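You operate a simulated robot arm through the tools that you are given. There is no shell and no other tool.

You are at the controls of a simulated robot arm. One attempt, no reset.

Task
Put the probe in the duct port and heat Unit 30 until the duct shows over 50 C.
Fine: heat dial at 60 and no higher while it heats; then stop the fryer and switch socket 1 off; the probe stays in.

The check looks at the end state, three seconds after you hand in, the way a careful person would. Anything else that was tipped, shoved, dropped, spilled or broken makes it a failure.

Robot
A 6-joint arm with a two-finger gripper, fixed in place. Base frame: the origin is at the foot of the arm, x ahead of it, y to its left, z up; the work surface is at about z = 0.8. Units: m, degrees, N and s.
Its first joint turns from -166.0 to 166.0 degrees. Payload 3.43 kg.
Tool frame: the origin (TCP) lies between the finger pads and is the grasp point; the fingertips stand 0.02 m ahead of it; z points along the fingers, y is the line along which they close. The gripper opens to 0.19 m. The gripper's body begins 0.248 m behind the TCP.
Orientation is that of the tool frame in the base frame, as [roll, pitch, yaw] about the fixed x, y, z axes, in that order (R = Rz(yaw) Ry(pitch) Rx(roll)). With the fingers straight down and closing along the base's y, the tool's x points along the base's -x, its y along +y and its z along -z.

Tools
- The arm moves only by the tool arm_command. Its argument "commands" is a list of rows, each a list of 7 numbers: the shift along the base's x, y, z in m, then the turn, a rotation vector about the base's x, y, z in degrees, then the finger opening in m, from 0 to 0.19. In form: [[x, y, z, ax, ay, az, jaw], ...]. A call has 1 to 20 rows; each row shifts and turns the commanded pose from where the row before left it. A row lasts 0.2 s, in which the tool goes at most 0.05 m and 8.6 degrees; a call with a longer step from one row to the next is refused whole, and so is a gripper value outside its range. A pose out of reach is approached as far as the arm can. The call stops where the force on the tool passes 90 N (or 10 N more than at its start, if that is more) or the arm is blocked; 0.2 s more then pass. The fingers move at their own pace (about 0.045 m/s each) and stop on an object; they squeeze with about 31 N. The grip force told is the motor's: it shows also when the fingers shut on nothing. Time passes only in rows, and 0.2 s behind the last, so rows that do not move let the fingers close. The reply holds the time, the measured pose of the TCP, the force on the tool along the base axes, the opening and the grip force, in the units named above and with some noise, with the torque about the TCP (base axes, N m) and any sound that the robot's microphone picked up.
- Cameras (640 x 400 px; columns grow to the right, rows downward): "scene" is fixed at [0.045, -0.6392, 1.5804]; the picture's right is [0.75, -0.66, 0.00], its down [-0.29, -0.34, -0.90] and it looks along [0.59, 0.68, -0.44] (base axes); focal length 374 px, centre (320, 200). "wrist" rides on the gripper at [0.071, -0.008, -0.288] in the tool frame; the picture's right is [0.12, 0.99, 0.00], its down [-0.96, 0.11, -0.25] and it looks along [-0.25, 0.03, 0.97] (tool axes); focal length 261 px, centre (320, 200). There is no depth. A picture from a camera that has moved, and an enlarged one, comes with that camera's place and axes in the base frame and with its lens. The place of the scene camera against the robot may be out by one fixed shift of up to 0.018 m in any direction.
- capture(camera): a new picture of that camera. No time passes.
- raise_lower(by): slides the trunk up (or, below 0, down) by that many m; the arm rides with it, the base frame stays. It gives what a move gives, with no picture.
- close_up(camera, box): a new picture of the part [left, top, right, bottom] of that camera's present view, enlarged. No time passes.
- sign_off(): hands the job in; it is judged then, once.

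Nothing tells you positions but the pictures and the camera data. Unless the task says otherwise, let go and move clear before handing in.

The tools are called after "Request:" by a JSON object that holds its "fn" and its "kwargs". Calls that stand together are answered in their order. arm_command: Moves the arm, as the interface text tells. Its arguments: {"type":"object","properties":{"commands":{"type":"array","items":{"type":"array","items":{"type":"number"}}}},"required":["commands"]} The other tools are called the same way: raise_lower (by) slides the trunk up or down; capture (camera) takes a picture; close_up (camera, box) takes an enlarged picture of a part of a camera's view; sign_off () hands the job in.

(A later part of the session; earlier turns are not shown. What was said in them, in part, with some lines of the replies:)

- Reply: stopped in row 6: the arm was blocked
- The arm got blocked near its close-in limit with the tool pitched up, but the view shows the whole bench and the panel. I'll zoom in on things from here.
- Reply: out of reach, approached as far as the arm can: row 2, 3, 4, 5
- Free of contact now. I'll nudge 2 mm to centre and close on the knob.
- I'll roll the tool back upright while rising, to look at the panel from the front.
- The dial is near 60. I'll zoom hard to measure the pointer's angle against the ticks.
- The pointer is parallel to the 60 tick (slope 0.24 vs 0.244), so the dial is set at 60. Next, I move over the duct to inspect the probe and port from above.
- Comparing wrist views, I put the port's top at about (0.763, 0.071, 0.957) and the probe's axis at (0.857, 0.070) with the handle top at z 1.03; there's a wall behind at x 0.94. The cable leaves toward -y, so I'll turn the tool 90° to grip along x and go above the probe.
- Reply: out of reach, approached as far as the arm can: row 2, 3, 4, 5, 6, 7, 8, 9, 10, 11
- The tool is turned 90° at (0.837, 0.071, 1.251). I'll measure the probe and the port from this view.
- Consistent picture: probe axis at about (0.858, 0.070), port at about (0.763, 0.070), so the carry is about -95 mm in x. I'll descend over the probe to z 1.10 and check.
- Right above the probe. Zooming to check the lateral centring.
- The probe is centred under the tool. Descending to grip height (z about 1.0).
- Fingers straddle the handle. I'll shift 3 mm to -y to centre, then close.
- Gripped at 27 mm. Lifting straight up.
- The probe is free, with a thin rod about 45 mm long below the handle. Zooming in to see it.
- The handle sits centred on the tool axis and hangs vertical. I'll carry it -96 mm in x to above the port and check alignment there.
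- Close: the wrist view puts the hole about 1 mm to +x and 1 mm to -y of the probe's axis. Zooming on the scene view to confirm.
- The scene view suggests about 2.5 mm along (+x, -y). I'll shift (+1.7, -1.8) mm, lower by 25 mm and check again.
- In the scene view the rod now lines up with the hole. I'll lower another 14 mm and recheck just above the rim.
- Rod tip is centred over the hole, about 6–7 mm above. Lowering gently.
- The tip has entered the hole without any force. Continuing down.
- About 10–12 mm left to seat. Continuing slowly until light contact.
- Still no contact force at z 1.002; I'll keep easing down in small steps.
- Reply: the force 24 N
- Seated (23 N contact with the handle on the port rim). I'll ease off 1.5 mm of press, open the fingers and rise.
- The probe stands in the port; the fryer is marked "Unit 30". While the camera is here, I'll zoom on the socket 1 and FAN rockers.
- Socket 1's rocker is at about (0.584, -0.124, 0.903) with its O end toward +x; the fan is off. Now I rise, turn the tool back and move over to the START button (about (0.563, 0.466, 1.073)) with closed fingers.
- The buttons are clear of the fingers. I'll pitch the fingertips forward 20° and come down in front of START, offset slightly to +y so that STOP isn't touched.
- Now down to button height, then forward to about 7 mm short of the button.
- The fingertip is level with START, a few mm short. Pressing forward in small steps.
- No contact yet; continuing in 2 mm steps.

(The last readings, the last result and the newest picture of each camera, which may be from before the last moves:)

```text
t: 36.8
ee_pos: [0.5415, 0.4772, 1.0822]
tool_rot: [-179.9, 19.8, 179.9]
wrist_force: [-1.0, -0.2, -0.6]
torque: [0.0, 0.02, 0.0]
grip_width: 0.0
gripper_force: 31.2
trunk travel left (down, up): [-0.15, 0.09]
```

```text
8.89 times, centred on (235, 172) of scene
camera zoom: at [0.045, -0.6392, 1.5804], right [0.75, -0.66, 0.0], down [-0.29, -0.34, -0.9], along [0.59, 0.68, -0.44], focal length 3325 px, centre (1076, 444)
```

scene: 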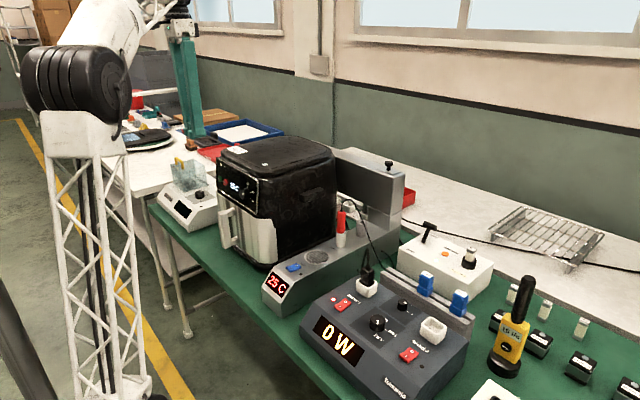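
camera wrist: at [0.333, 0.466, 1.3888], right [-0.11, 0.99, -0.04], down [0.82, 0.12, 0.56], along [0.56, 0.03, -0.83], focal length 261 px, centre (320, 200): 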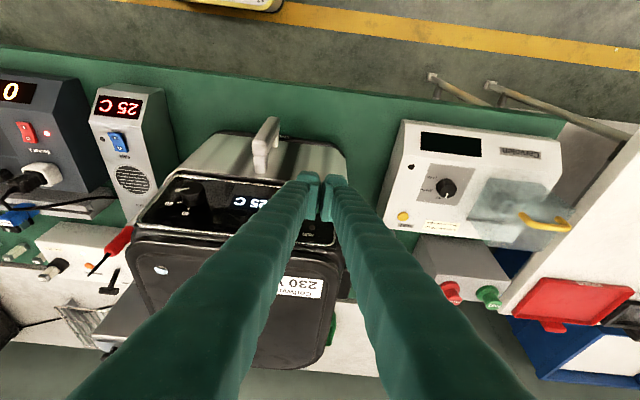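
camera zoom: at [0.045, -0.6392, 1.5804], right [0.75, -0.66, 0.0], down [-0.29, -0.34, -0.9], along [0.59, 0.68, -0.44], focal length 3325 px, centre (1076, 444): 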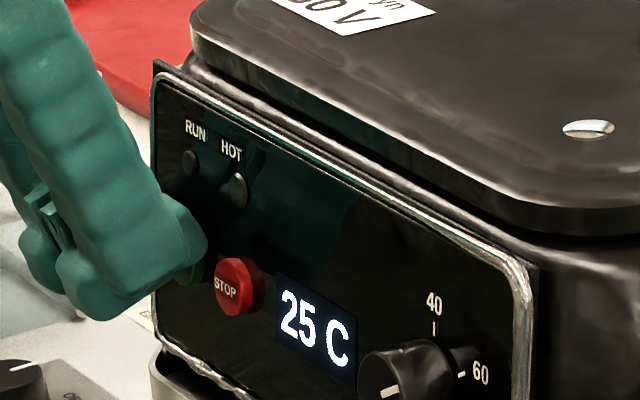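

Still no contact. Let me check the wrist view to see where the tip is relative to the button.

Request:
{"fn": "close_up", "kwargs": {"camera": "wrist", "box": [260, 150, 380, 240]}}

Request:
{"fn": "close_up", "kwargs": {"camera": "scene", "box": [205, 165, 241, 192]}}

```text
4.44 times, centred on (320, 195) of wrist
camera zoom: at [0.3757, 0.4688, 1.3291], right [-0.11, 0.99, -0.04], down [0.82, 0.12, 0.56], along [0.56, 0.03, -0.83], focal length 1158 px, centre (320, 222)
```

zoom: 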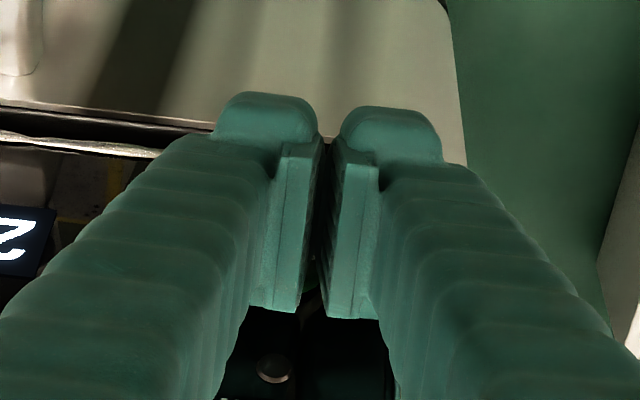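

```text
14.81 times, centred on (223, 178) of scene
camera zoom: at [0.045, -0.6392, 1.5804], right [0.75, -0.66, 0.0], down [-0.29, -0.34, -0.9], along [0.59, 0.68, -0.44], focal length 5542 px, centre (1757, 518)
```

zoom: 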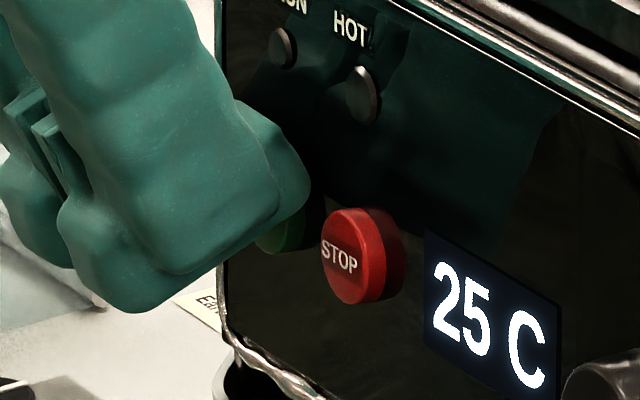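

The tip is about 10 mm too high, riding over START's upper edge. I'll back off 4 mm, lower 10 mm and press again.

Request:
{"fn": "arm_command", "kwargs": {"commands": [[-0.006, 0, 0, 0, 0, 0, 0.0], [0, 0, -0.01, 0, 0, 0, 0.0], [0, 0, 0, 0, 0, 0, 0.0]]}}

Request:
{"fn": "close_up", "kwargs": {"camera": "scene", "box": [205, 165, 241, 192]}}

```text
t: 37.6
ee_pos: [0.5365, 0.4753, 1.0716]
tool_rot: [-179.9, 19.9, -179.9]
wrist_force: [-0.4, -0.5, -0.5]
torque: [0.0, -0.02, 0.0]
grip_width: 0.0001
gripper_force: 31.2
trunk travel left (down, up): [-0.15, 0.09]
```

```text
14.81 times, centred on (223, 178) of scene
camera zoom: at [0.045, -0.6392, 1.5804], right [0.75, -0.66, 0.0], down [-0.29, -0.34, -0.9], along [0.59, 0.68, -0.44], focal length 5542 px, centre (1757, 518)
```

zoom: 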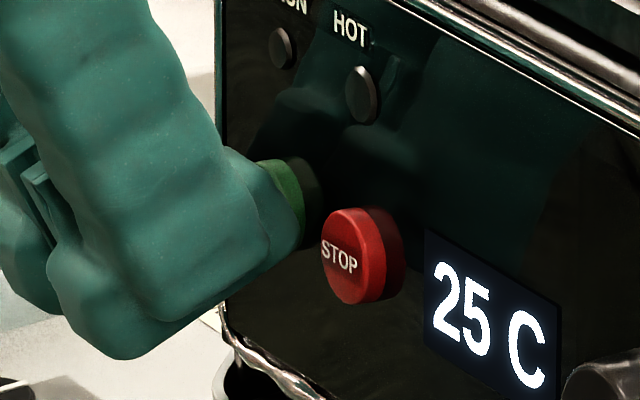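

Now the tip is level with START. Pressing forward in 2 mm steps.

Request:
{"fn": "arm_command", "kwargs": {"commands": [[0.002, 0, 0, 0, 0, 0, 0.0], [0.002, 0, 0, 0, 0, 0, 0.0]]}}

```text
t: 38.2
ee_pos: [0.5402, 0.476, 1.0724]
tool_rot: [-179.7, 19.9, 180.0]
wrist_force: [-0.2, 0.4, -0.4]
torque: [0.0, -0.01, 0.0]
grip_width: 0.0
gripper_force: 30.8
trunk travel left (down, up): [-0.15, 0.09]
```

Request:
{"fn": "arm_command", "kwargs": {"commands": [[0.0015, 0, 0, 0, 0, 0, 0.0], [0.0015, 0, 0, 0, 0, 0, 0.0]]}}

Request:
{"fn": "close_up", "kwargs": {"camera": "scene", "box": [205, 155, 261, 197]}}

```text
t: 38.8
ee_pos: [0.5437, 0.4755, 1.0732]
tool_rot: [-179.8, 20.0, -180.0]
wrist_force: [-3.6, -1.3, -0.2]
torque: [0.02, 0.0, -0.04]
grip_width: 0.0
gripper_force: 30.8
trunk travel left (down, up): [-0.15, 0.09]
heard: click
```

```text
9.52 times, centred on (233, 176) of scene
camera zoom: at [0.045, -0.6392, 1.5804], right [0.75, -0.66, 0.0], down [-0.29, -0.34, -0.9], along [0.59, 0.68, -0.44], focal length 3563 px, centre (1149, 429)
```

zoom: 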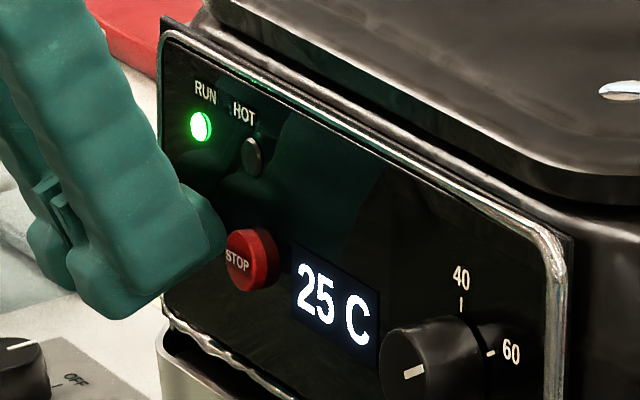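

A click was heard and RUN is lit. I back off and watch the displays.

Request:
{"fn": "arm_command", "kwargs": {"commands": [[-0.02, 0, 0.0, 0, 0, 0, 0.0], [-0.03, 0, 0.01, 0, 0, 0, 0.0], [0, 0, 0, 0, 0, 0, 0.0], [0, 0, 0, 0, 0, 0, 0.0], [0, 0, 0, 0, 0, 0, 0.0]]}}

Request:
{"fn": "capture", "kwargs": {"camera": "scene"}}

Request:
{"fn": "close_up", "kwargs": {"camera": "scene", "box": [205, 140, 365, 360]}}

```text
t: 40.0
ee_pos: [0.492, 0.4752, 1.0838]
tool_rot: [-179.9, 19.9, -180.0]
wrist_force: [0.1, -0.8, -0.3]
torque: [-0.02, -0.02, -0.03]
grip_width: 0.0
gripper_force: 30.9
trunk travel left (down, up): [-0.15, 0.09]
```

```text
taken
```

scene: 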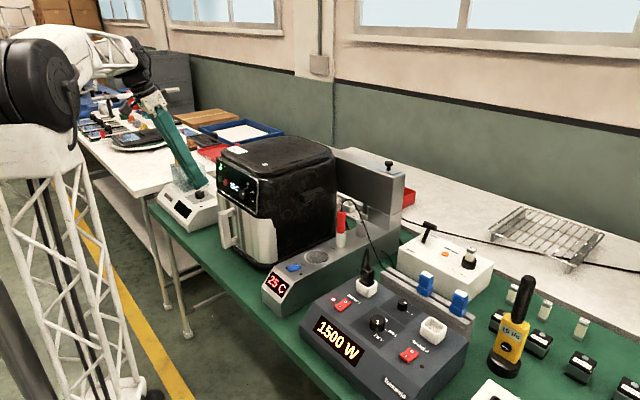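

```text
1.82 times, centred on (285, 250) of scene
camera zoom: at [0.045, -0.6392, 1.5804], right [0.75, -0.66, 0.0], down [-0.29, -0.34, -0.9], along [0.59, 0.68, -0.44], focal length 680 px, centre (384, 109)
```

zoom: 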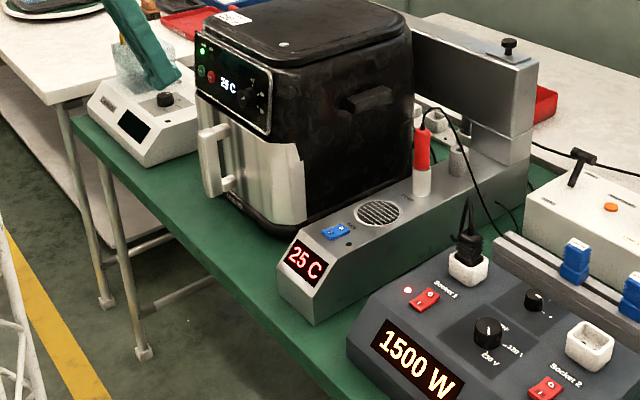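

The supply reads 1500 W and the fryer is running. I'll position in front of STOP (keeping well back) while it heats.

Request:
{"fn": "arm_command", "kwargs": {"commands": [[0, -0.03, 0.0, 0, 0, 0, 0.0], [0, -0.027, 0, 0, 0, 0, 0.0], [0, 0, 0, 0, 0, 0, 0.0], [0, 0, 0, 0, 0, 0, 0.0], [0, 0, 0, 0, 0, 0, 0.0], [0, 0, 0, 0, 0, 0, 0.0], [0, 0, 0, 0, 0, 0, 0.0], [0, 0, 0, 0, 0, 0, 0.0], [0, 0, 0, 0, 0, 0, 0.0], [0, 0, 0, 0, 0, 0, 0.0], [0, 0, 0, 0, 0, 0, 0.0], [0, 0, 0, 0, 0, 0, 0.0], [0, 0, 0, 0, 0, 0, 0.0], [0, 0, 0, 0, 0, 0, 0.0], [0, 0, 0, 0, 0, 0, 0.0]]}}

Request:
{"fn": "close_up", "kwargs": {"camera": "scene", "box": [205, 140, 365, 360]}}

Request:
{"fn": "close_up", "kwargs": {"camera": "scene", "box": [200, 140, 290, 205]}}

```text
t: 43.2
ee_pos: [0.4923, 0.4189, 1.0853]
tool_rot: [-179.9, 19.9, 179.9]
wrist_force: [0.9, -0.3, -0.2]
torque: [-0.01, 0.0, -0.02]
grip_width: 0.0
gripper_force: 31.2
trunk travel left (down, up): [-0.15, 0.09]
```

```text
1.82 times, centred on (285, 250) of scene
camera zoom: at [0.045, -0.6392, 1.5804], right [0.75, -0.66, 0.0], down [-0.29, -0.34, -0.9], along [0.59, 0.68, -0.44], focal length 680 px, centre (384, 109)
```

zoom: 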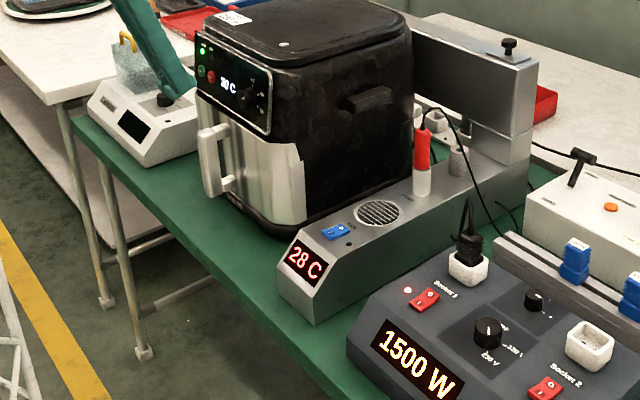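

```text
6.15 times, centred on (245, 172) of scene
camera zoom: at [0.045, -0.6392, 1.5804], right [0.75, -0.66, 0.0], down [-0.29, -0.34, -0.9], along [0.59, 0.68, -0.44], focal length 2302 px, centre (782, 369)
```

zoom: 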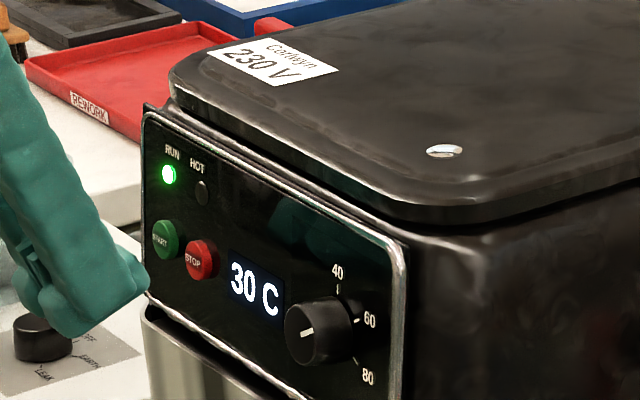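

It works without the fan: fryer 30 C, duct 28 C. I'll get level with STOP (still 2 cm off) and keep waiting.

Request:
{"fn": "arm_command", "kwargs": {"commands": [[0, 0, -0.012, 0, 0, 0, 0.0], [0.02, 0, 0, 0, 0, 0, 0.0], [0, 0, 0, 0, 0, 0, 0.0], [0, 0, 0, 0, 0, 0, 0.0], [0, 0, 0, 0, 0, 0, 0.0], [0, 0, 0, 0, 0, 0, 0.0], [0, 0, 0, 0, 0, 0, 0.0], [0, 0, 0, 0, 0, 0, 0.0], [0, 0, 0, 0, 0, 0, 0.0], [0, 0, 0, 0, 0, 0, 0.0], [0, 0, 0, 0, 0, 0, 0.0], [0, 0, 0, 0, 0, 0, 0.0], [0, 0, 0, 0, 0, 0, 0.0], [0, 0, 0, 0, 0, 0, 0.0], [0, 0, 0, 0, 0, 0, 0.0], [0, 0, 0, 0, 0, 0, 0.0], [0, 0, 0, 0, 0, 0, 0.0], [0, 0, 0, 0, 0, 0, 0.0]]}}

Request:
{"fn": "close_up", "kwargs": {"camera": "scene", "box": [205, 140, 365, 360]}}

Request:
{"fn": "close_up", "kwargs": {"camera": "scene", "box": [200, 140, 290, 205]}}

```text
t: 47.0
ee_pos: [0.5126, 0.4186, 1.0709]
tool_rot: [-179.9, 19.8, 179.9]
wrist_force: [-0.2, 0.1, -0.5]
torque: [-0.02, 0.02, -0.01]
grip_width: 0.0
gripper_force: 31.4
trunk travel left (down, up): [-0.15, 0.09]
```

```text
1.82 times, centred on (285, 250) of scene
camera zoom: at [0.045, -0.6392, 1.5804], right [0.75, -0.66, 0.0], down [-0.29, -0.34, -0.9], along [0.59, 0.68, -0.44], focal length 680 px, centre (384, 109)
```

zoom: 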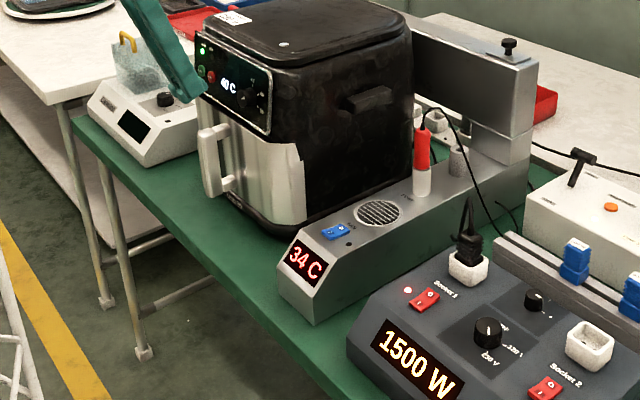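

```text
6.15 times, centred on (245, 172) of scene
camera zoom: at [0.045, -0.6392, 1.5804], right [0.75, -0.66, 0.0], down [-0.29, -0.34, -0.9], along [0.59, 0.68, -0.44], focal length 2302 px, centre (782, 369)
```

zoom: 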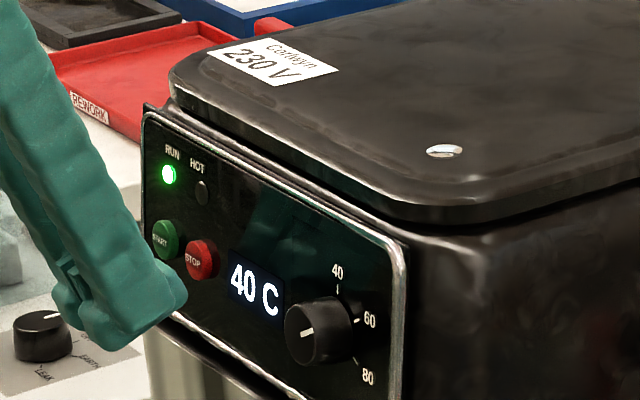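

Fryer 40 C, duct 34 C and climbing. Continuing to wait.

Request:
{"fn": "arm_command", "kwargs": {"commands": [[0, 0, 0, 0, 0, 0, 0.0], [0, 0, 0, 0, 0, 0, 0.0], [0, 0, 0, 0, 0, 0, 0.0], [0, 0, 0, 0, 0, 0, 0.0], [0, 0, 0, 0, 0, 0, 0.0], [0, 0, 0, 0, 0, 0, 0.0], [0, 0, 0, 0, 0, 0, 0.0], [0, 0, 0, 0, 0, 0, 0.0], [0, 0, 0, 0, 0, 0, 0.0], [0, 0, 0, 0, 0, 0, 0.0], [0, 0, 0, 0, 0, 0, 0.0], [0, 0, 0, 0, 0, 0, 0.0], [0, 0, 0, 0, 0, 0, 0.0], [0, 0, 0, 0, 0, 0, 0.0], [0, 0, 0, 0, 0, 0, 0.0], [0, 0, 0, 0, 0, 0, 0.0], [0, 0, 0, 0, 0, 0, 0.0], [0, 0, 0, 0, 0, 0, 0.0]]}}

Request:
{"fn": "close_up", "kwargs": {"camera": "scene", "box": [200, 140, 380, 370]}}

Request:
{"fn": "close_up", "kwargs": {"camera": "scene", "box": [200, 140, 290, 205]}}

```text
t: 50.8
ee_pos: [0.5136, 0.4179, 1.0721]
tool_rot: [-179.9, 19.9, 180.0]
wrist_force: [-0.4, -0.4, -0.1]
torque: [0.04, 0.02, 0.0]
grip_width: 0.0
gripper_force: 30.7
trunk travel left (down, up): [-0.15, 0.09]
```

```text
1.74 times, centred on (290, 255) of scene
camera zoom: at [0.045, -0.6392, 1.5804], right [0.75, -0.66, 0.0], down [-0.29, -0.34, -0.9], along [0.59, 0.68, -0.44], focal length 651 px, centre (372, 104)
```

zoom: 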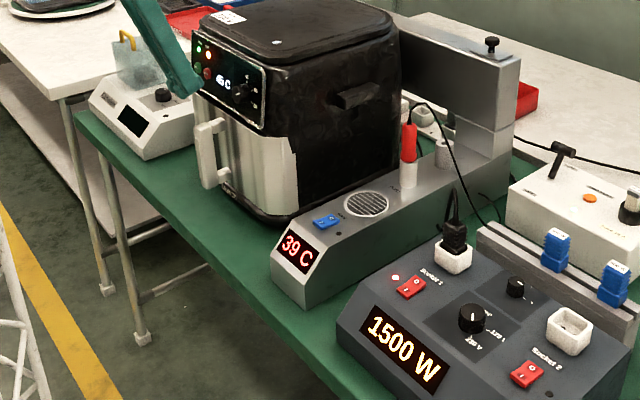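

```text
6.15 times, centred on (245, 172) of scene
camera zoom: at [0.045, -0.6392, 1.5804], right [0.75, -0.66, 0.0], down [-0.29, -0.34, -0.9], along [0.59, 0.68, -0.44], focal length 2302 px, centre (782, 369)
```

zoom: 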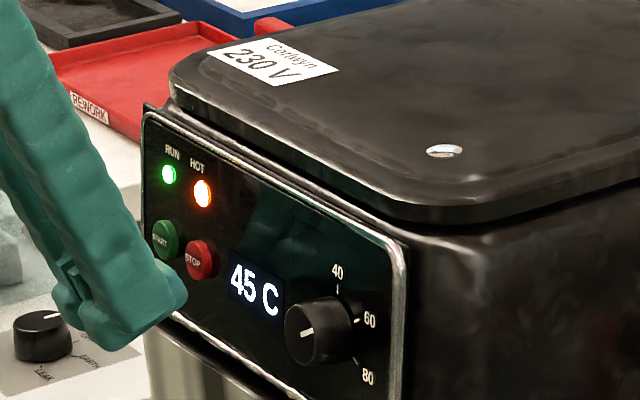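

Fryer 45 C, duct 39 C, HOT lamp on. Continuing.

Request:
{"fn": "arm_command", "kwargs": {"commands": [[0, 0, 0, 0, 0, 0, 0.0], [0, 0, 0, 0, 0, 0, 0.0], [0, 0, 0, 0, 0, 0, 0.0], [0, 0, 0, 0, 0, 0, 0.0], [0, 0, 0, 0, 0, 0, 0.0], [0, 0, 0, 0, 0, 0, 0.0], [0, 0, 0, 0, 0, 0, 0.0], [0, 0, 0, 0, 0, 0, 0.0], [0, 0, 0, 0, 0, 0, 0.0], [0, 0, 0, 0, 0, 0, 0.0], [0, 0, 0, 0, 0, 0, 0.0], [0, 0, 0, 0, 0, 0, 0.0], [0, 0, 0, 0, 0, 0, 0.0], [0, 0, 0, 0, 0, 0, 0.0], [0, 0, 0, 0, 0, 0, 0.0], [0, 0, 0, 0, 0, 0, 0.0], [0, 0, 0, 0, 0, 0, 0.0], [0, 0, 0, 0, 0, 0, 0.0], [0, 0, 0, 0, 0, 0, 0.0], [0, 0, 0, 0, 0, 0, 0.0]]}}

Request:
{"fn": "close_up", "kwargs": {"camera": "scene", "box": [200, 140, 380, 370]}}

Request:
{"fn": "close_up", "kwargs": {"camera": "scene", "box": [200, 140, 290, 205]}}

```text
t: 55.0
ee_pos: [0.5135, 0.4186, 1.0721]
tool_rot: [-179.9, 19.9, 180.0]
wrist_force: [0.4, -0.1, -0.4]
torque: [0.0, 0.0, 0.01]
grip_width: 0.0
gripper_force: 30.7
trunk travel left (down, up): [-0.15, 0.09]
```

```text
1.74 times, centred on (290, 255) of scene
camera zoom: at [0.045, -0.6392, 1.5804], right [0.75, -0.66, 0.0], down [-0.29, -0.34, -0.9], along [0.59, 0.68, -0.44], focal length 651 px, centre (372, 104)
```

zoom: 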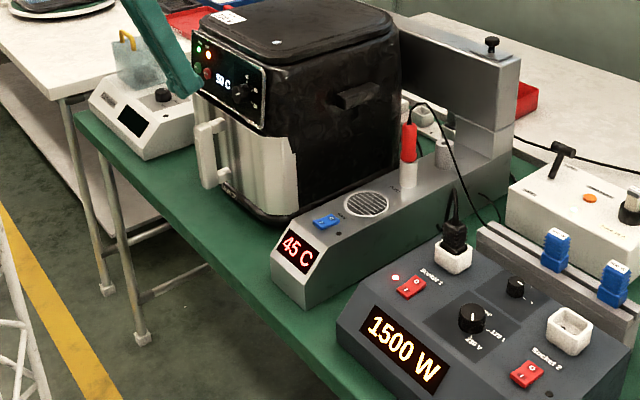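

```text
6.15 times, centred on (245, 172) of scene
camera zoom: at [0.045, -0.6392, 1.5804], right [0.75, -0.66, 0.0], down [-0.29, -0.34, -0.9], along [0.59, 0.68, -0.44], focal length 2302 px, centre (782, 369)
```

zoom: 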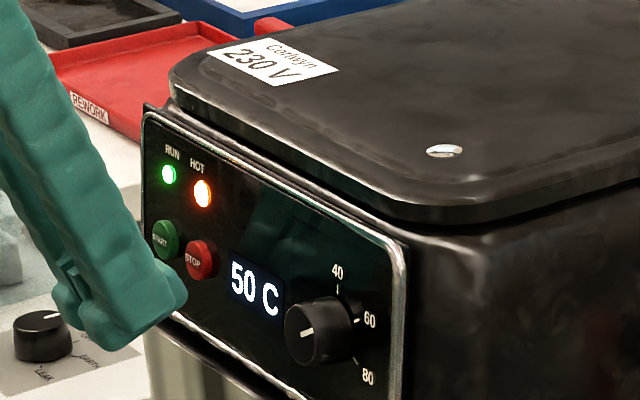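

Duct 45 C, fryer 50 C. A few seconds more.

Request:
{"fn": "arm_command", "kwargs": {"commands": [[0, 0, 0, 0, 0, 0, 0.0], [0, 0, 0, 0, 0, 0, 0.0], [0, 0, 0, 0, 0, 0, 0.0], [0, 0, 0, 0, 0, 0, 0.0], [0, 0, 0, 0, 0, 0, 0.0], [0, 0, 0, 0, 0, 0, 0.0], [0, 0, 0, 0, 0, 0, 0.0], [0, 0, 0, 0, 0, 0, 0.0], [0, 0, 0, 0, 0, 0, 0.0], [0, 0, 0, 0, 0, 0, 0.0], [0, 0, 0, 0, 0, 0, 0.0], [0, 0, 0, 0, 0, 0, 0.0], [0, 0, 0, 0, 0, 0, 0.0], [0, 0, 0, 0, 0, 0, 0.0], [0, 0, 0, 0, 0, 0, 0.0], [0, 0, 0, 0, 0, 0, 0.0], [0, 0, 0, 0, 0, 0, 0.0], [0, 0, 0, 0, 0, 0, 0.0], [0, 0, 0, 0, 0, 0, 0.0], [0, 0, 0, 0, 0, 0, 0.0]]}}

Request:
{"fn": "close_up", "kwargs": {"camera": "scene", "box": [200, 140, 380, 370]}}

Request:
{"fn": "close_up", "kwargs": {"camera": "scene", "box": [200, 140, 290, 205]}}

```text
t: 59.2
ee_pos: [0.5124, 0.418, 1.0723]
tool_rot: [-179.9, 20.0, 180.0]
wrist_force: [-0.2, -0.1, -0.3]
torque: [-0.02, 0.01, -0.01]
grip_width: 0.0
gripper_force: 31.0
trunk travel left (down, up): [-0.15, 0.09]
```

```text
1.74 times, centred on (290, 255) of scene
camera zoom: at [0.045, -0.6392, 1.5804], right [0.75, -0.66, 0.0], down [-0.29, -0.34, -0.9], along [0.59, 0.68, -0.44], focal length 651 px, centre (372, 104)
```

zoom: 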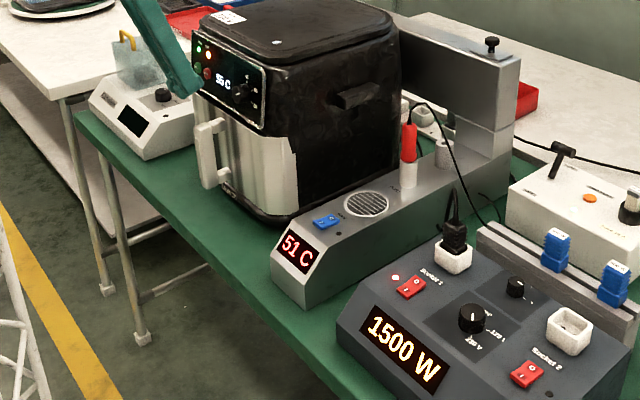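

```text
6.15 times, centred on (245, 172) of scene
camera zoom: at [0.045, -0.6392, 1.5804], right [0.75, -0.66, 0.0], down [-0.29, -0.34, -0.9], along [0.59, 0.68, -0.44], focal length 2302 px, centre (782, 369)
```

zoom: 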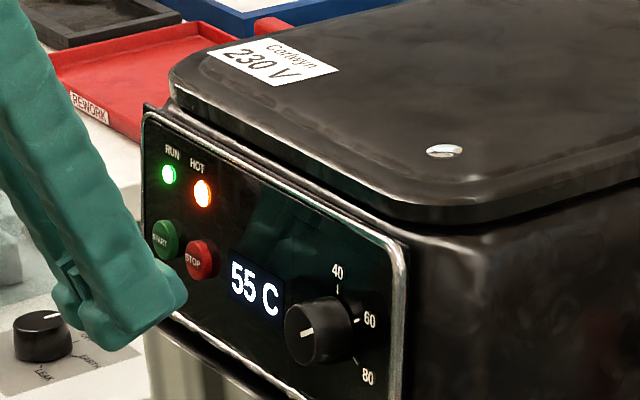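

Duct shows 51 C. I'll let it climb slightly further while I move up to STOP, checking alignment.

Request:
{"fn": "arm_command", "kwargs": {"commands": [[0.012, 0, 0, 0, 0, 0, 0.0], [0.01, 0, 0, 0, 0, 0, 0.0]]}}

Request:
{"fn": "close_up", "kwargs": {"camera": "scene", "box": [205, 155, 261, 197]}}

Request:
{"fn": "close_up", "kwargs": {"camera": "wrist", "box": [250, 150, 410, 260]}}

```text
t: 59.8
ee_pos: [0.5355, 0.4196, 1.0717]
tool_rot: [-179.7, 19.9, -179.9]
wrist_force: [-0.7, -0.4, 0.3]
torque: [0.04, 0.01, 0.01]
grip_width: 0.0
gripper_force: 30.6
trunk travel left (down, up): [-0.15, 0.09]
```

```text
9.52 times, centred on (233, 176) of scene
camera zoom: at [0.045, -0.6392, 1.5804], right [0.75, -0.66, 0.0], down [-0.29, -0.34, -0.9], along [0.59, 0.68, -0.44], focal length 3563 px, centre (1149, 429)
```

zoom: 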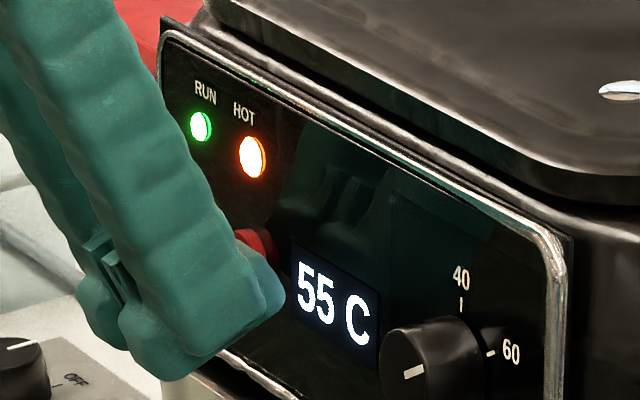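

```text
3.64 times, centred on (330, 205) of wrist
camera zoom: at [0.3692, 0.4114, 1.3187], right [-0.11, 0.99, -0.04], down [0.82, 0.12, 0.56], along [0.56, 0.03, -0.83], focal length 948 px, centre (284, 182)
```

zoom: 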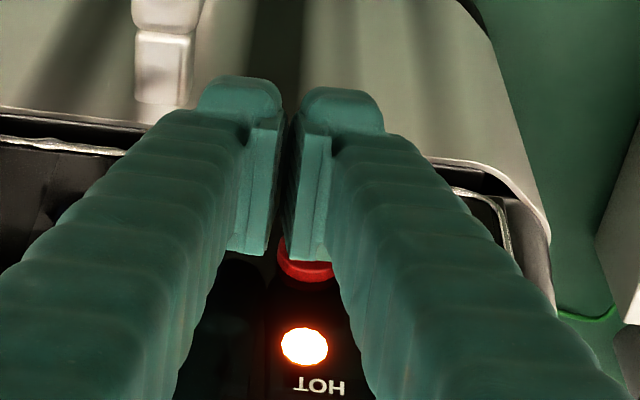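

STOP is under the +y finger; I'll shift 5 mm to -y to stay well clear of START, then press.

Request:
{"fn": "arm_command", "kwargs": {"commands": [[0, -0.005, 0, 0, 0, 0, 0.0], [0.002, 0, 0, 0, 0, 0, 0.0], [0.002, 0, 0, 0, 0, 0, 0.0]]}}

Request:
{"fn": "close_up", "kwargs": {"camera": "scene", "box": [200, 140, 380, 370]}}

```text
t: 60.6
ee_pos: [0.5394, 0.4139, 1.0711]
tool_rot: [-179.8, 19.9, 180.0]
wrist_force: [0.5, 0.6, 0.1]
torque: [0.05, -0.04, -0.03]
grip_width: 0.0
gripper_force: 30.7
trunk travel left (down, up): [-0.15, 0.09]
```

```text
1.74 times, centred on (290, 255) of scene
camera zoom: at [0.045, -0.6392, 1.5804], right [0.75, -0.66, 0.0], down [-0.29, -0.34, -0.9], along [0.59, 0.68, -0.44], focal length 651 px, centre (372, 104)
```

zoom: 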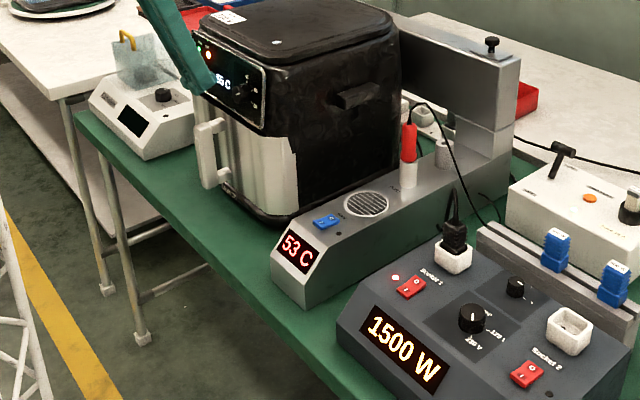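

Duct reads 53 C, clearly over 50. Pressing STOP now.

Request:
{"fn": "arm_command", "kwargs": {"commands": [[0.0015, 0, 0, 0, 0, 0, 0.0], [0.0015, 0, 0, 0, 0, 0, 0.0]]}}

Request:
{"fn": "close_up", "kwargs": {"camera": "scene", "box": [205, 155, 261, 197]}}

```text
t: 61.2
ee_pos: [0.5423, 0.4139, 1.0711]
tool_rot: [-179.8, 20.0, -180.0]
wrist_force: [-2.0, 0.3, 0.8]
torque: [0.01, 0.01, 0.04]
grip_width: 0.0003
gripper_force: 31.3
trunk travel left (down, up): [-0.15, 0.09]
heard: click
```

```text
9.52 times, centred on (233, 176) of scene
camera zoom: at [0.045, -0.6392, 1.5804], right [0.75, -0.66, 0.0], down [-0.29, -0.34, -0.9], along [0.59, 0.68, -0.44], focal length 3563 px, centre (1149, 429)
```

zoom: 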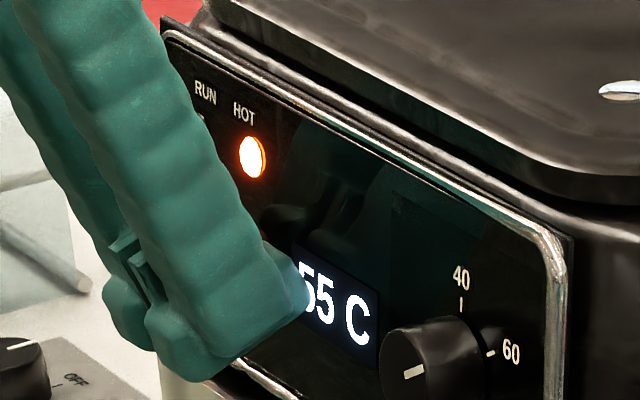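

Click heard. I back off and check the RUN lamp and the wattage.

Request:
{"fn": "arm_command", "kwargs": {"commands": [[-0.02, 0, 0, 0, 0, 0, 0.0], [-0.025, 0, 0.01, 0, 0, 0, 0.0], [0, 0, 0.04, 0, 0, 0, 0.0], [0, 0, 0.04, 0, 0, 0, 0.0]]}}

Request:
{"fn": "capture", "kwargs": {"camera": "scene"}}

Request:
{"fn": "close_up", "kwargs": {"camera": "scene", "box": [205, 145, 285, 200]}}

```text
t: 62.2
ee_pos: [0.4974, 0.4161, 1.1587]
tool_rot: [-179.9, 19.9, -179.9]
wrist_force: [0.4, 0.6, 0.4]
torque: [0.0, 0.02, 0.0]
grip_width: 0.0
gripper_force: 30.8
trunk travel left (down, up): [-0.15, 0.09]
```

```text
taken
```

scene: 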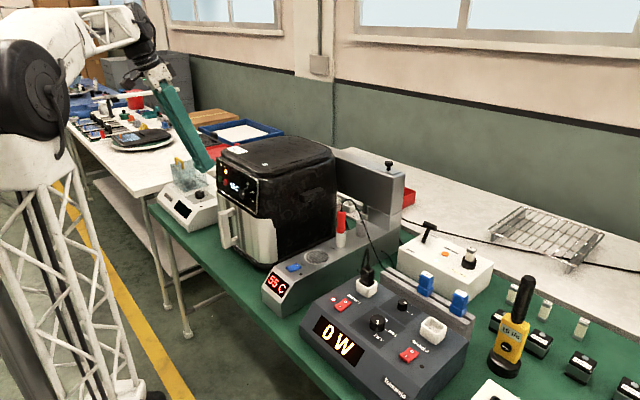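

```text
7.27 times, centred on (245, 172) of scene
camera zoom: at [0.045, -0.6392, 1.5804], right [0.75, -0.66, 0.0], down [-0.29, -0.34, -0.9], along [0.59, 0.68, -0.44], focal length 2721 px, centre (866, 400)
```

zoom: 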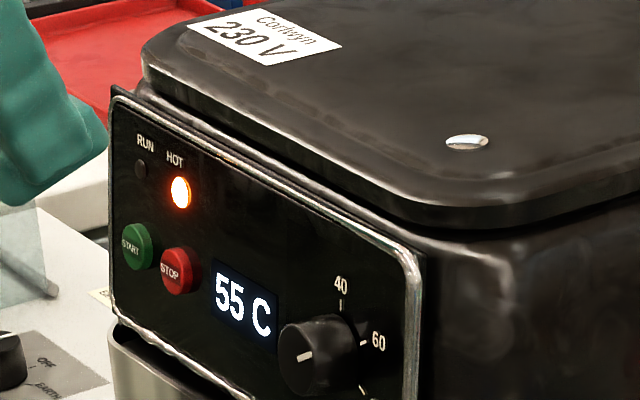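

RUN is off, supply at 0 W, duct still above 50. Now I move over to socket 1's rocker.

Request:
{"fn": "arm_command", "kwargs": {"commands": [[0, 0, 0.035, 0, 6.6, 0, 0.0], [0, 0, 0.035, 0, 6.6, 0, 0.0], [0, 0, 0.03, 0, 6.7, 0, 0.0], [0.0085, -0.045, 0, 0, 0, 0, 0.0], [0.0085, -0.045, 0, 0, 0, 0, 0.0], [0.0085, -0.045, 0, 0, 0, 0, 0.0], [0.0085, -0.045, 0, 0, 0, 0, 0.0], [0.0085, -0.045, 0, 0, 0, 0, 0.0], [0.0085, -0.045, 0, 0, 0, 0, 0.0], [0.0085, -0.045, 0, 0, 0, 0, 0.0], [0.0085, -0.045, 0, 0, 0, 0, 0.0], [0.0085, -0.045, 0, 0, 0, 0, 0.0], [0.0085, -0.045, 0, 0, 0, 0, 0.0], [0.0085, -0.045, 0, 0, 0, 0, 0.0], [0.0085, -0.045, 0, 0, 0, 0, 0.0], [0, 0, 0, 0, 0, 0, 0.0]]}}

Request:
{"fn": "capture", "kwargs": {"camera": "wrist"}}

Request:
{"fn": "capture", "kwargs": {"camera": "scene"}}

```text
t: 65.6
ee_pos: [0.6015, -0.1277, 1.2631]
tool_rot: [-179.9, 0.0, -180.0]
wrist_force: [0.0, -0.1, 1.0]
torque: [-0.03, 0.04, -0.03]
grip_width: 0.0
gripper_force: 30.7
trunk travel left (down, up): [-0.15, 0.09]
```

```text
taken
camera wrist: at [0.5301, -0.1352, 1.5516], right [-0.12, 0.99, 0.0], down [0.96, 0.12, 0.25], along [0.25, 0.03, -0.97], focal length 261 px, centre (320, 200)
```

wrist: 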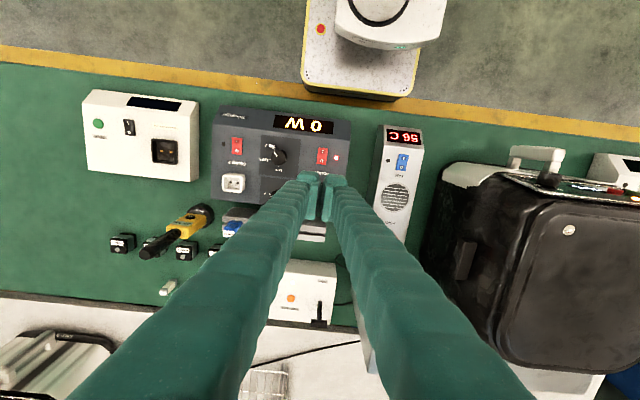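

```text
taken
```

scene: 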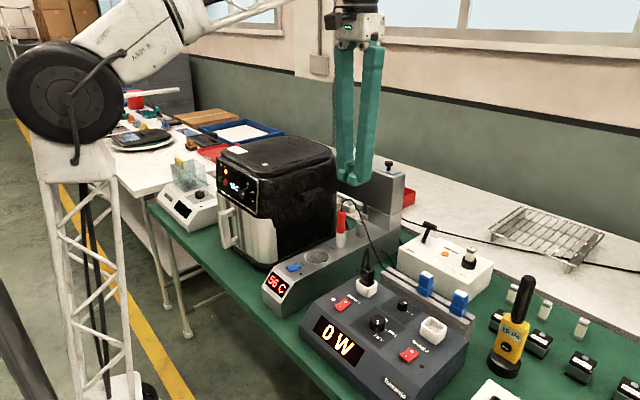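

Duct shows 56 C, fryer off. Zooming to locate the socket 1 rocker relative to the fingers.

Request:
{"fn": "close_up", "kwargs": {"camera": "wrist", "box": [260, 110, 400, 230]}}

Request:
{"fn": "close_up", "kwargs": {"camera": "wrist", "box": [300, 140, 350, 180]}}

```text
3.33 times, centred on (330, 170) of wrist
camera zoom: at [0.5301, -0.1352, 1.5516], right [-0.12, 0.99, 0.0], down [0.96, 0.12, 0.25], along [0.25, 0.03, -0.97], focal length 869 px, centre (287, 300)
```

zoom: 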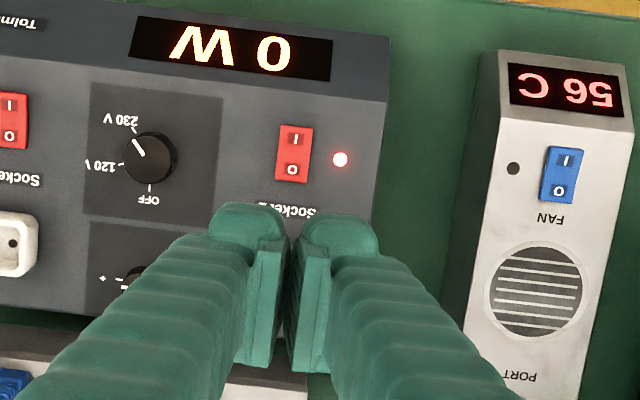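

```text
10.00 times, centred on (325, 160) of wrist
camera zoom: at [0.5301, -0.1352, 1.5516], right [-0.12, 0.99, 0.0], down [0.96, 0.12, 0.25], along [0.25, 0.03, -0.97], focal length 2606 px, centre (270, 600)
```

zoom: 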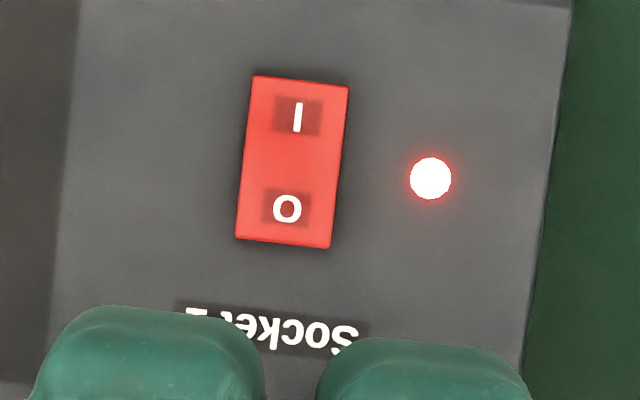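

The rocker spans x 0.563–0.602 at y -0.123, with O on the +x half. I'll centre on the O half (TCP x 0.608) and descend to just above it.

Request:
{"fn": "arm_command", "kwargs": {"commands": [[0.007, 0.0038, -0.03, 0, 0, 0, 0.0], [0, 0, -0.045, 0, 0, 0, 0.0], [0, 0, -0.045, 0, 0, 0, 0.0], [0, 0, -0.045, 0, 0, 0, 0.0], [0, 0, -0.045, 0, 0, 0, 0.0], [0, 0, -0.045, 0, 0, 0, 0.0], [0, 0, -0.04, 0, 0, 0, 0.0], [0, 0, -0.02, 0, 0, 0, 0.0]]}}

Request:
{"fn": "close_up", "kwargs": {"camera": "scene", "box": [310, 230, 430, 330]}}

Request:
{"fn": "close_up", "kwargs": {"camera": "wrist", "box": [240, 110, 400, 230]}}

```text
t: 67.4
ee_pos: [0.6056, -0.1201, 0.9443]
tool_rot: [-179.9, 0.0, 180.0]
wrist_force: [0.5, -0.2, 0.7]
torque: [-0.04, -0.04, 0.01]
grip_width: 0.0001
gripper_force: 30.7
trunk travel left (down, up): [-0.15, 0.09]
```

```text
4.00 times, centred on (370, 280) of scene
camera zoom: at [0.045, -0.6392, 1.5804], right [0.75, -0.66, 0.0], down [-0.29, -0.34, -0.9], along [0.59, 0.68, -0.44], focal length 1496 px, centre (120, -120)
```

zoom: 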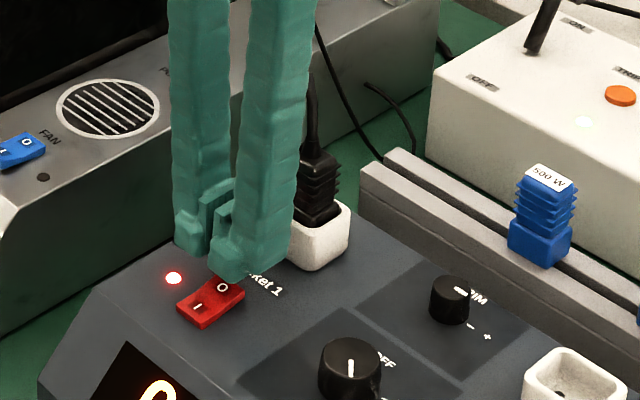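

```text
3.33 times, centred on (320, 170) of wrist
camera zoom: at [0.5336, -0.1278, 1.2326], right [-0.12, 0.99, 0.0], down [0.96, 0.12, 0.25], along [0.25, 0.03, -0.97], focal length 869 px, centre (320, 300)
```

zoom: 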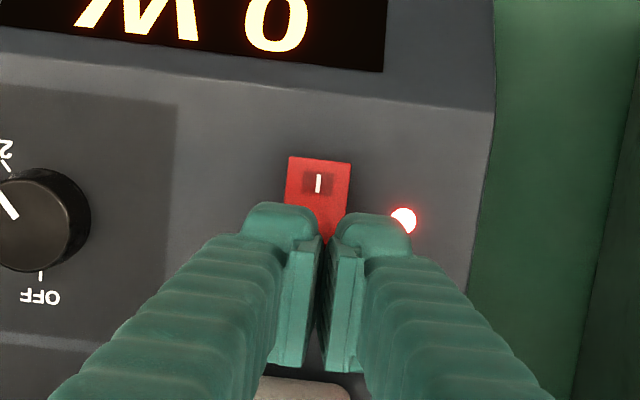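

Nearly over the O half; correcting by (+3, -3.5) mm and lowering toward contact.

Request:
{"fn": "arm_command", "kwargs": {"commands": [[0.003, -0.0035, 0, 0, 0, 0, 0.0], [0, 0, -0.005, 0, 0, 0, 0.0], [0, 0, -0.005, 0, 0, 0, 0.0]]}}

Request:
{"fn": "close_up", "kwargs": {"camera": "scene", "box": [320, 250, 400, 317]}}

```text
t: 68.2
ee_pos: [0.6091, -0.1244, 0.9377]
tool_rot: [-179.9, 0.0, -180.0]
wrist_force: [0.4, 0.1, 0.7]
torque: [0.02, 0.02, 0.03]
grip_width: 0.0
gripper_force: 31.1
trunk travel left (down, up): [-0.15, 0.09]
```

```text
5.97 times, centred on (360, 284) of scene
camera zoom: at [0.045, -0.6392, 1.5804], right [0.75, -0.66, 0.0], down [-0.29, -0.34, -0.9], along [0.59, 0.68, -0.44], focal length 2233 px, centre (81, -298)
```

zoom: 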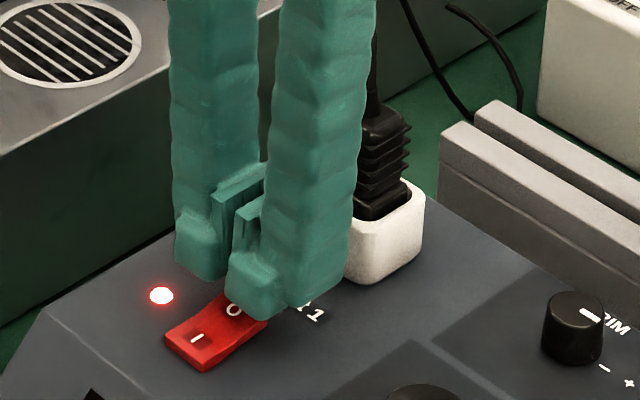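

The tip is over the O half. Pressing down in small steps.

Request:
{"fn": "arm_command", "kwargs": {"commands": [[0, 0, -0.003, 0, 0, 0, 0.0], [0, 0, -0.003, 0, 0, 0, 0.0]]}}

```text
t: 68.8
ee_pos: [0.6091, -0.1255, 0.9295]
tool_rot: [-179.9, -0.1, -179.9]
wrist_force: [0.2, 0.2, -0.2]
torque: [0.02, 0.01, 0.0]
grip_width: 0.0
gripper_force: 31.0
trunk travel left (down, up): [-0.15, 0.09]
```

Request:
{"fn": "arm_command", "kwargs": {"commands": [[0, 0, -0.002, 0, 0, 0, 0.0], [0, 0, -0.002, 0, 0, 0, 0.0]]}}

Request:
{"fn": "close_up", "kwargs": {"camera": "scene", "box": [320, 250, 400, 317]}}

```text
t: 69.4
ee_pos: [0.6086, -0.1245, 0.9279]
tool_rot: [-179.9, 0.0, 180.0]
wrist_force: [0.1, 0.4, -0.4]
torque: [-0.01, 0.02, 0.02]
grip_width: 0.0
gripper_force: 31.1
trunk travel left (down, up): [-0.15, 0.09]
```

```text
5.97 times, centred on (360, 284) of scene
camera zoom: at [0.045, -0.6392, 1.5804], right [0.75, -0.66, 0.0], down [-0.29, -0.34, -0.9], along [0.59, 0.68, -0.44], focal length 2233 px, centre (81, -298)
```

zoom: 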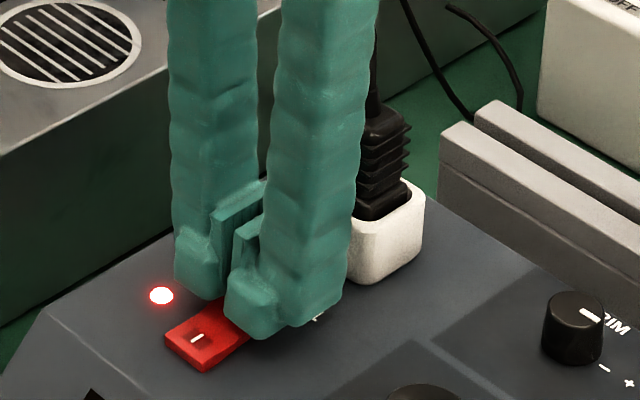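

No contact yet; continuing.

Request:
{"fn": "arm_command", "kwargs": {"commands": [[0, 0, -0.0015, 0, 0, 0, 0.0], [0, 0, -0.0015, 0, 0, 0, 0.0]]}}

```text
t: 70.0
ee_pos: [0.6097, -0.1255, 0.9239]
tool_rot: [-179.9, -0.1, -180.0]
wrist_force: [0.4, 0.0, 0.9]
torque: [-0.01, 0.03, -0.03]
grip_width: 0.0
gripper_force: 31.6
trunk travel left (down, up): [-0.15, 0.09]
```

Request:
{"fn": "arm_command", "kwargs": {"commands": [[0, 0, -0.0015, 0, 0, 0, 0.0], [0, 0, -0.0015, 0, 0, 0, 0.0]]}}

Request:
{"fn": "close_up", "kwargs": {"camera": "scene", "box": [320, 250, 400, 317]}}

Request:
{"fn": "close_up", "kwargs": {"camera": "wrist", "box": [270, 130, 370, 210]}}

```text
t: 70.6
ee_pos: [0.6087, -0.1259, 0.9203]
tool_rot: [-179.9, 0.2, -179.9]
wrist_force: [-0.9, 1.5, 13.5]
torque: [0.06, 0.24, -0.06]
grip_width: 0.0058
gripper_force: 34.1
trunk travel left (down, up): [-0.15, 0.09]
```

```text
5.97 times, centred on (360, 284) of scene
camera zoom: at [0.045, -0.6392, 1.5804], right [0.75, -0.66, 0.0], down [-0.29, -0.34, -0.9], along [0.59, 0.68, -0.44], focal length 2233 px, centre (81, -298)
```

zoom: 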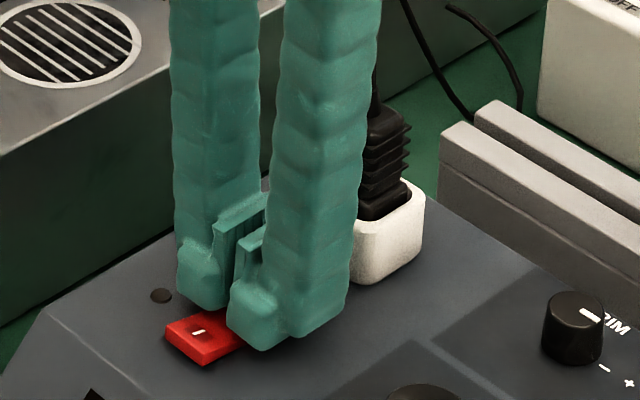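

```text
5.00 times, centred on (320, 170) of wrist
camera zoom: at [0.5369, -0.1339, 1.2091], right [-0.12, 0.99, 0.0], down [0.96, 0.12, 0.25], along [0.25, 0.03, -0.97], focal length 1303 px, centre (320, 350)
```

zoom: 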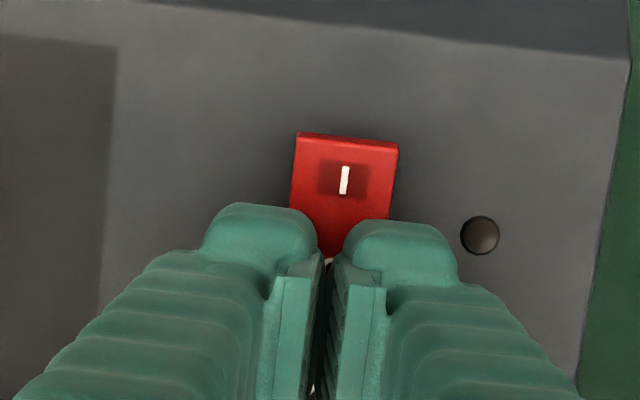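

Socket 1's lamp went out and the rocker flipped to O. Rising straight up and clear.

Request:
{"fn": "arm_command", "kwargs": {"commands": [[0, 0, 0.01, 0, 0, 0, 0.0], [0, 0, 0.03, 0, 0, 0, 0.0], [0, 0, 0.045, 0, 0, 0, 0.0], [0, 0, 0.045, 0, 0, 0, 0.0], [0, 0, 0.045, 0, 0, 0, 0.0], [0, 0, 0.045, 0, 0, 0, 0.0], [0, 0, 0.045, 0, 0, 0, 0.0], [0, 0, 0.04, 0, 0, 0, 0.0]]}}

Request:
{"fn": "capture", "kwargs": {"camera": "scene"}}

Request:
{"fn": "close_up", "kwargs": {"camera": "scene", "box": [200, 140, 400, 370]}}

Request:
{"fn": "close_up", "kwargs": {"camera": "scene", "box": [320, 200, 400, 320]}}

Request:
{"fn": "capture", "kwargs": {"camera": "wrist"}}

```text
t: 72.4
ee_pos: [0.6089, -0.1233, 1.2251]
tool_rot: [-179.9, 0.0, -180.0]
wrist_force: [0.7, 0.5, -0.4]
torque: [0.0, 0.02, -0.03]
grip_width: 0.0
gripper_force: 34.5
trunk travel left (down, up): [-0.15, 0.09]
```

```text
taken
```

scene: 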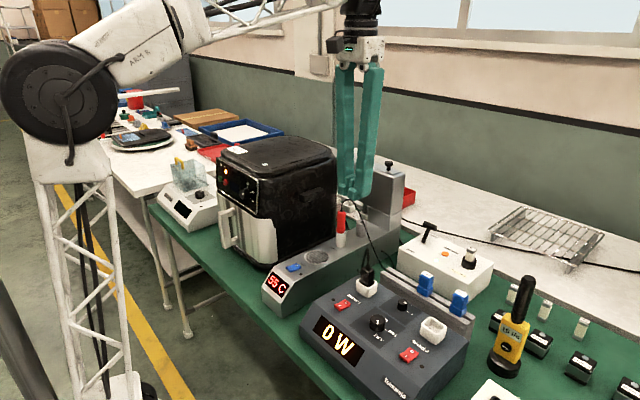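

```text
1.74 times, centred on (300, 255) of scene
camera zoom: at [0.045, -0.6392, 1.5804], right [0.75, -0.66, 0.0], down [-0.29, -0.34, -0.9], along [0.59, 0.68, -0.44], focal length 651 px, centre (355, 104)
```

zoom: 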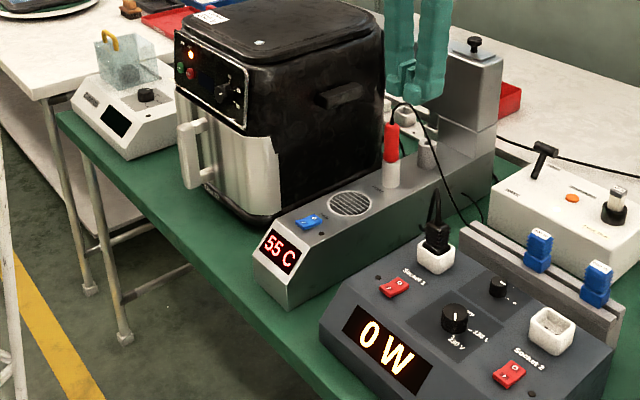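

```text
3.33 times, centred on (360, 260) of scene
camera zoom: at [0.045, -0.6392, 1.5804], right [0.75, -0.66, 0.0], down [-0.29, -0.34, -0.9], along [0.59, 0.68, -0.44], focal length 1247 px, centre (187, 0)
```

zoom: 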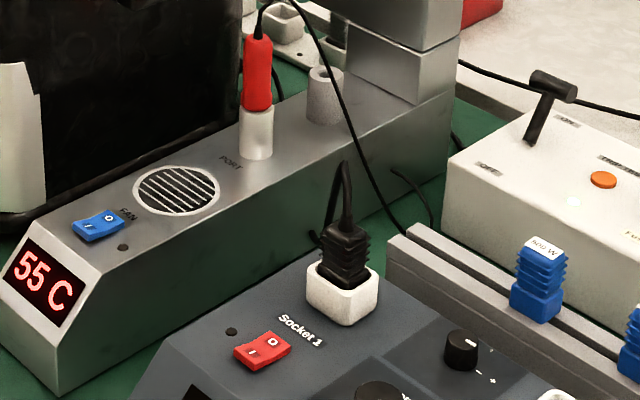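

```text
taken
camera wrist: at [0.5378, -0.1313, 1.5139], right [-0.12, 0.99, 0.0], down [0.96, 0.12, 0.25], along [0.24, 0.03, -0.97], focal length 261 px, centre (320, 200)
```

wrist: 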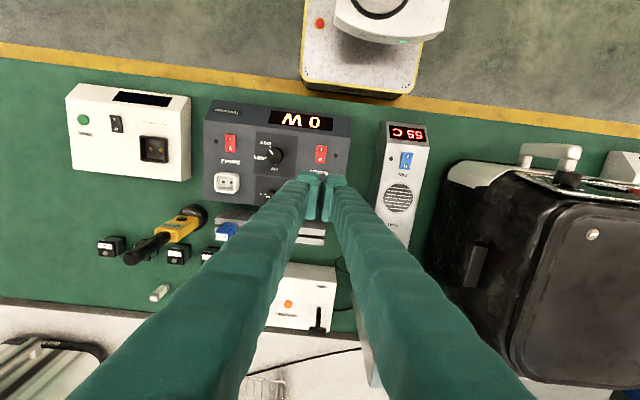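

Socket 1 is off, the fryer dark except HOT, the duct reads 55 C and the probe stays in. One last free check of the dial and the probe.

Request:
{"fn": "close_up", "kwargs": {"camera": "scene", "box": [205, 145, 285, 200]}}

Request:
{"fn": "close_up", "kwargs": {"camera": "scene", "box": [400, 190, 640, 400]}}

```text
7.27 times, centred on (245, 172) of scene
camera zoom: at [0.045, -0.6392, 1.5804], right [0.75, -0.66, 0.0], down [-0.29, -0.34, -0.9], along [0.59, 0.68, -0.44], focal length 2721 px, centre (866, 400)
```

zoom: 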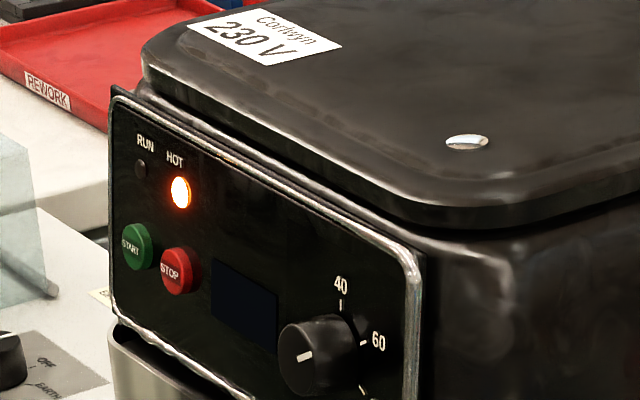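

```text
1.90 times, centred on (520, 295) of scene
camera zoom: at [0.045, -0.6392, 1.5804], right [0.75, -0.66, 0.0], down [-0.29, -0.34, -0.9], along [0.59, 0.68, -0.44], focal length 713 px, centre (-61, 19)
```

zoom: 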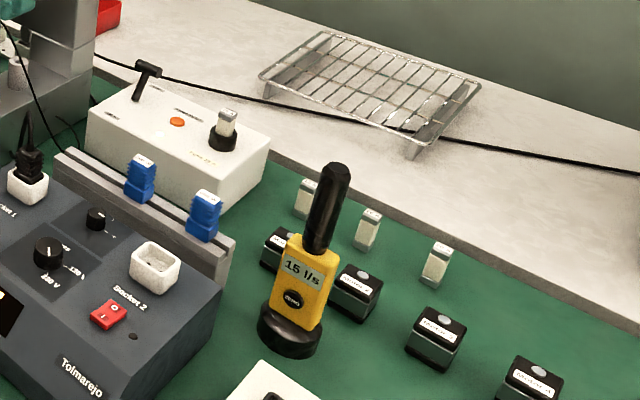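

The dial is still at 60, the fryer is stopped, socket 1 is off and the probe is in the port. The duct reads 55 C, nothing else has moved, and the arm is clear, so I'm handing in.

Request:
{"fn": "sign_off", "kwargs": {}}

```text
The job is handed in.
```

The probe is in the duct port, and Unit 30 heated until the duct showed over 50 C. It read 53 C when I pressed STOP and peaked at 56 C.

- **Dial:** set to 60 before heating and not touched afterwards.
- **Fryer:** stopped with its STOP button. RUN is out and the supply reads 0 W; HOT was still lit from leftover heat.
- **Socket 1:** switched off, and its lamp is out.
- **Probe:** left seated in the port. The duct read 55 C just before I handed in.
- **Fan:** left off; the duct warmed without it.

While lining up on the dial, the fingers lightly touched the front edge of the fryer lid (about 12 N). I backed off, and in the last pictures nothing looked moved or tipped.
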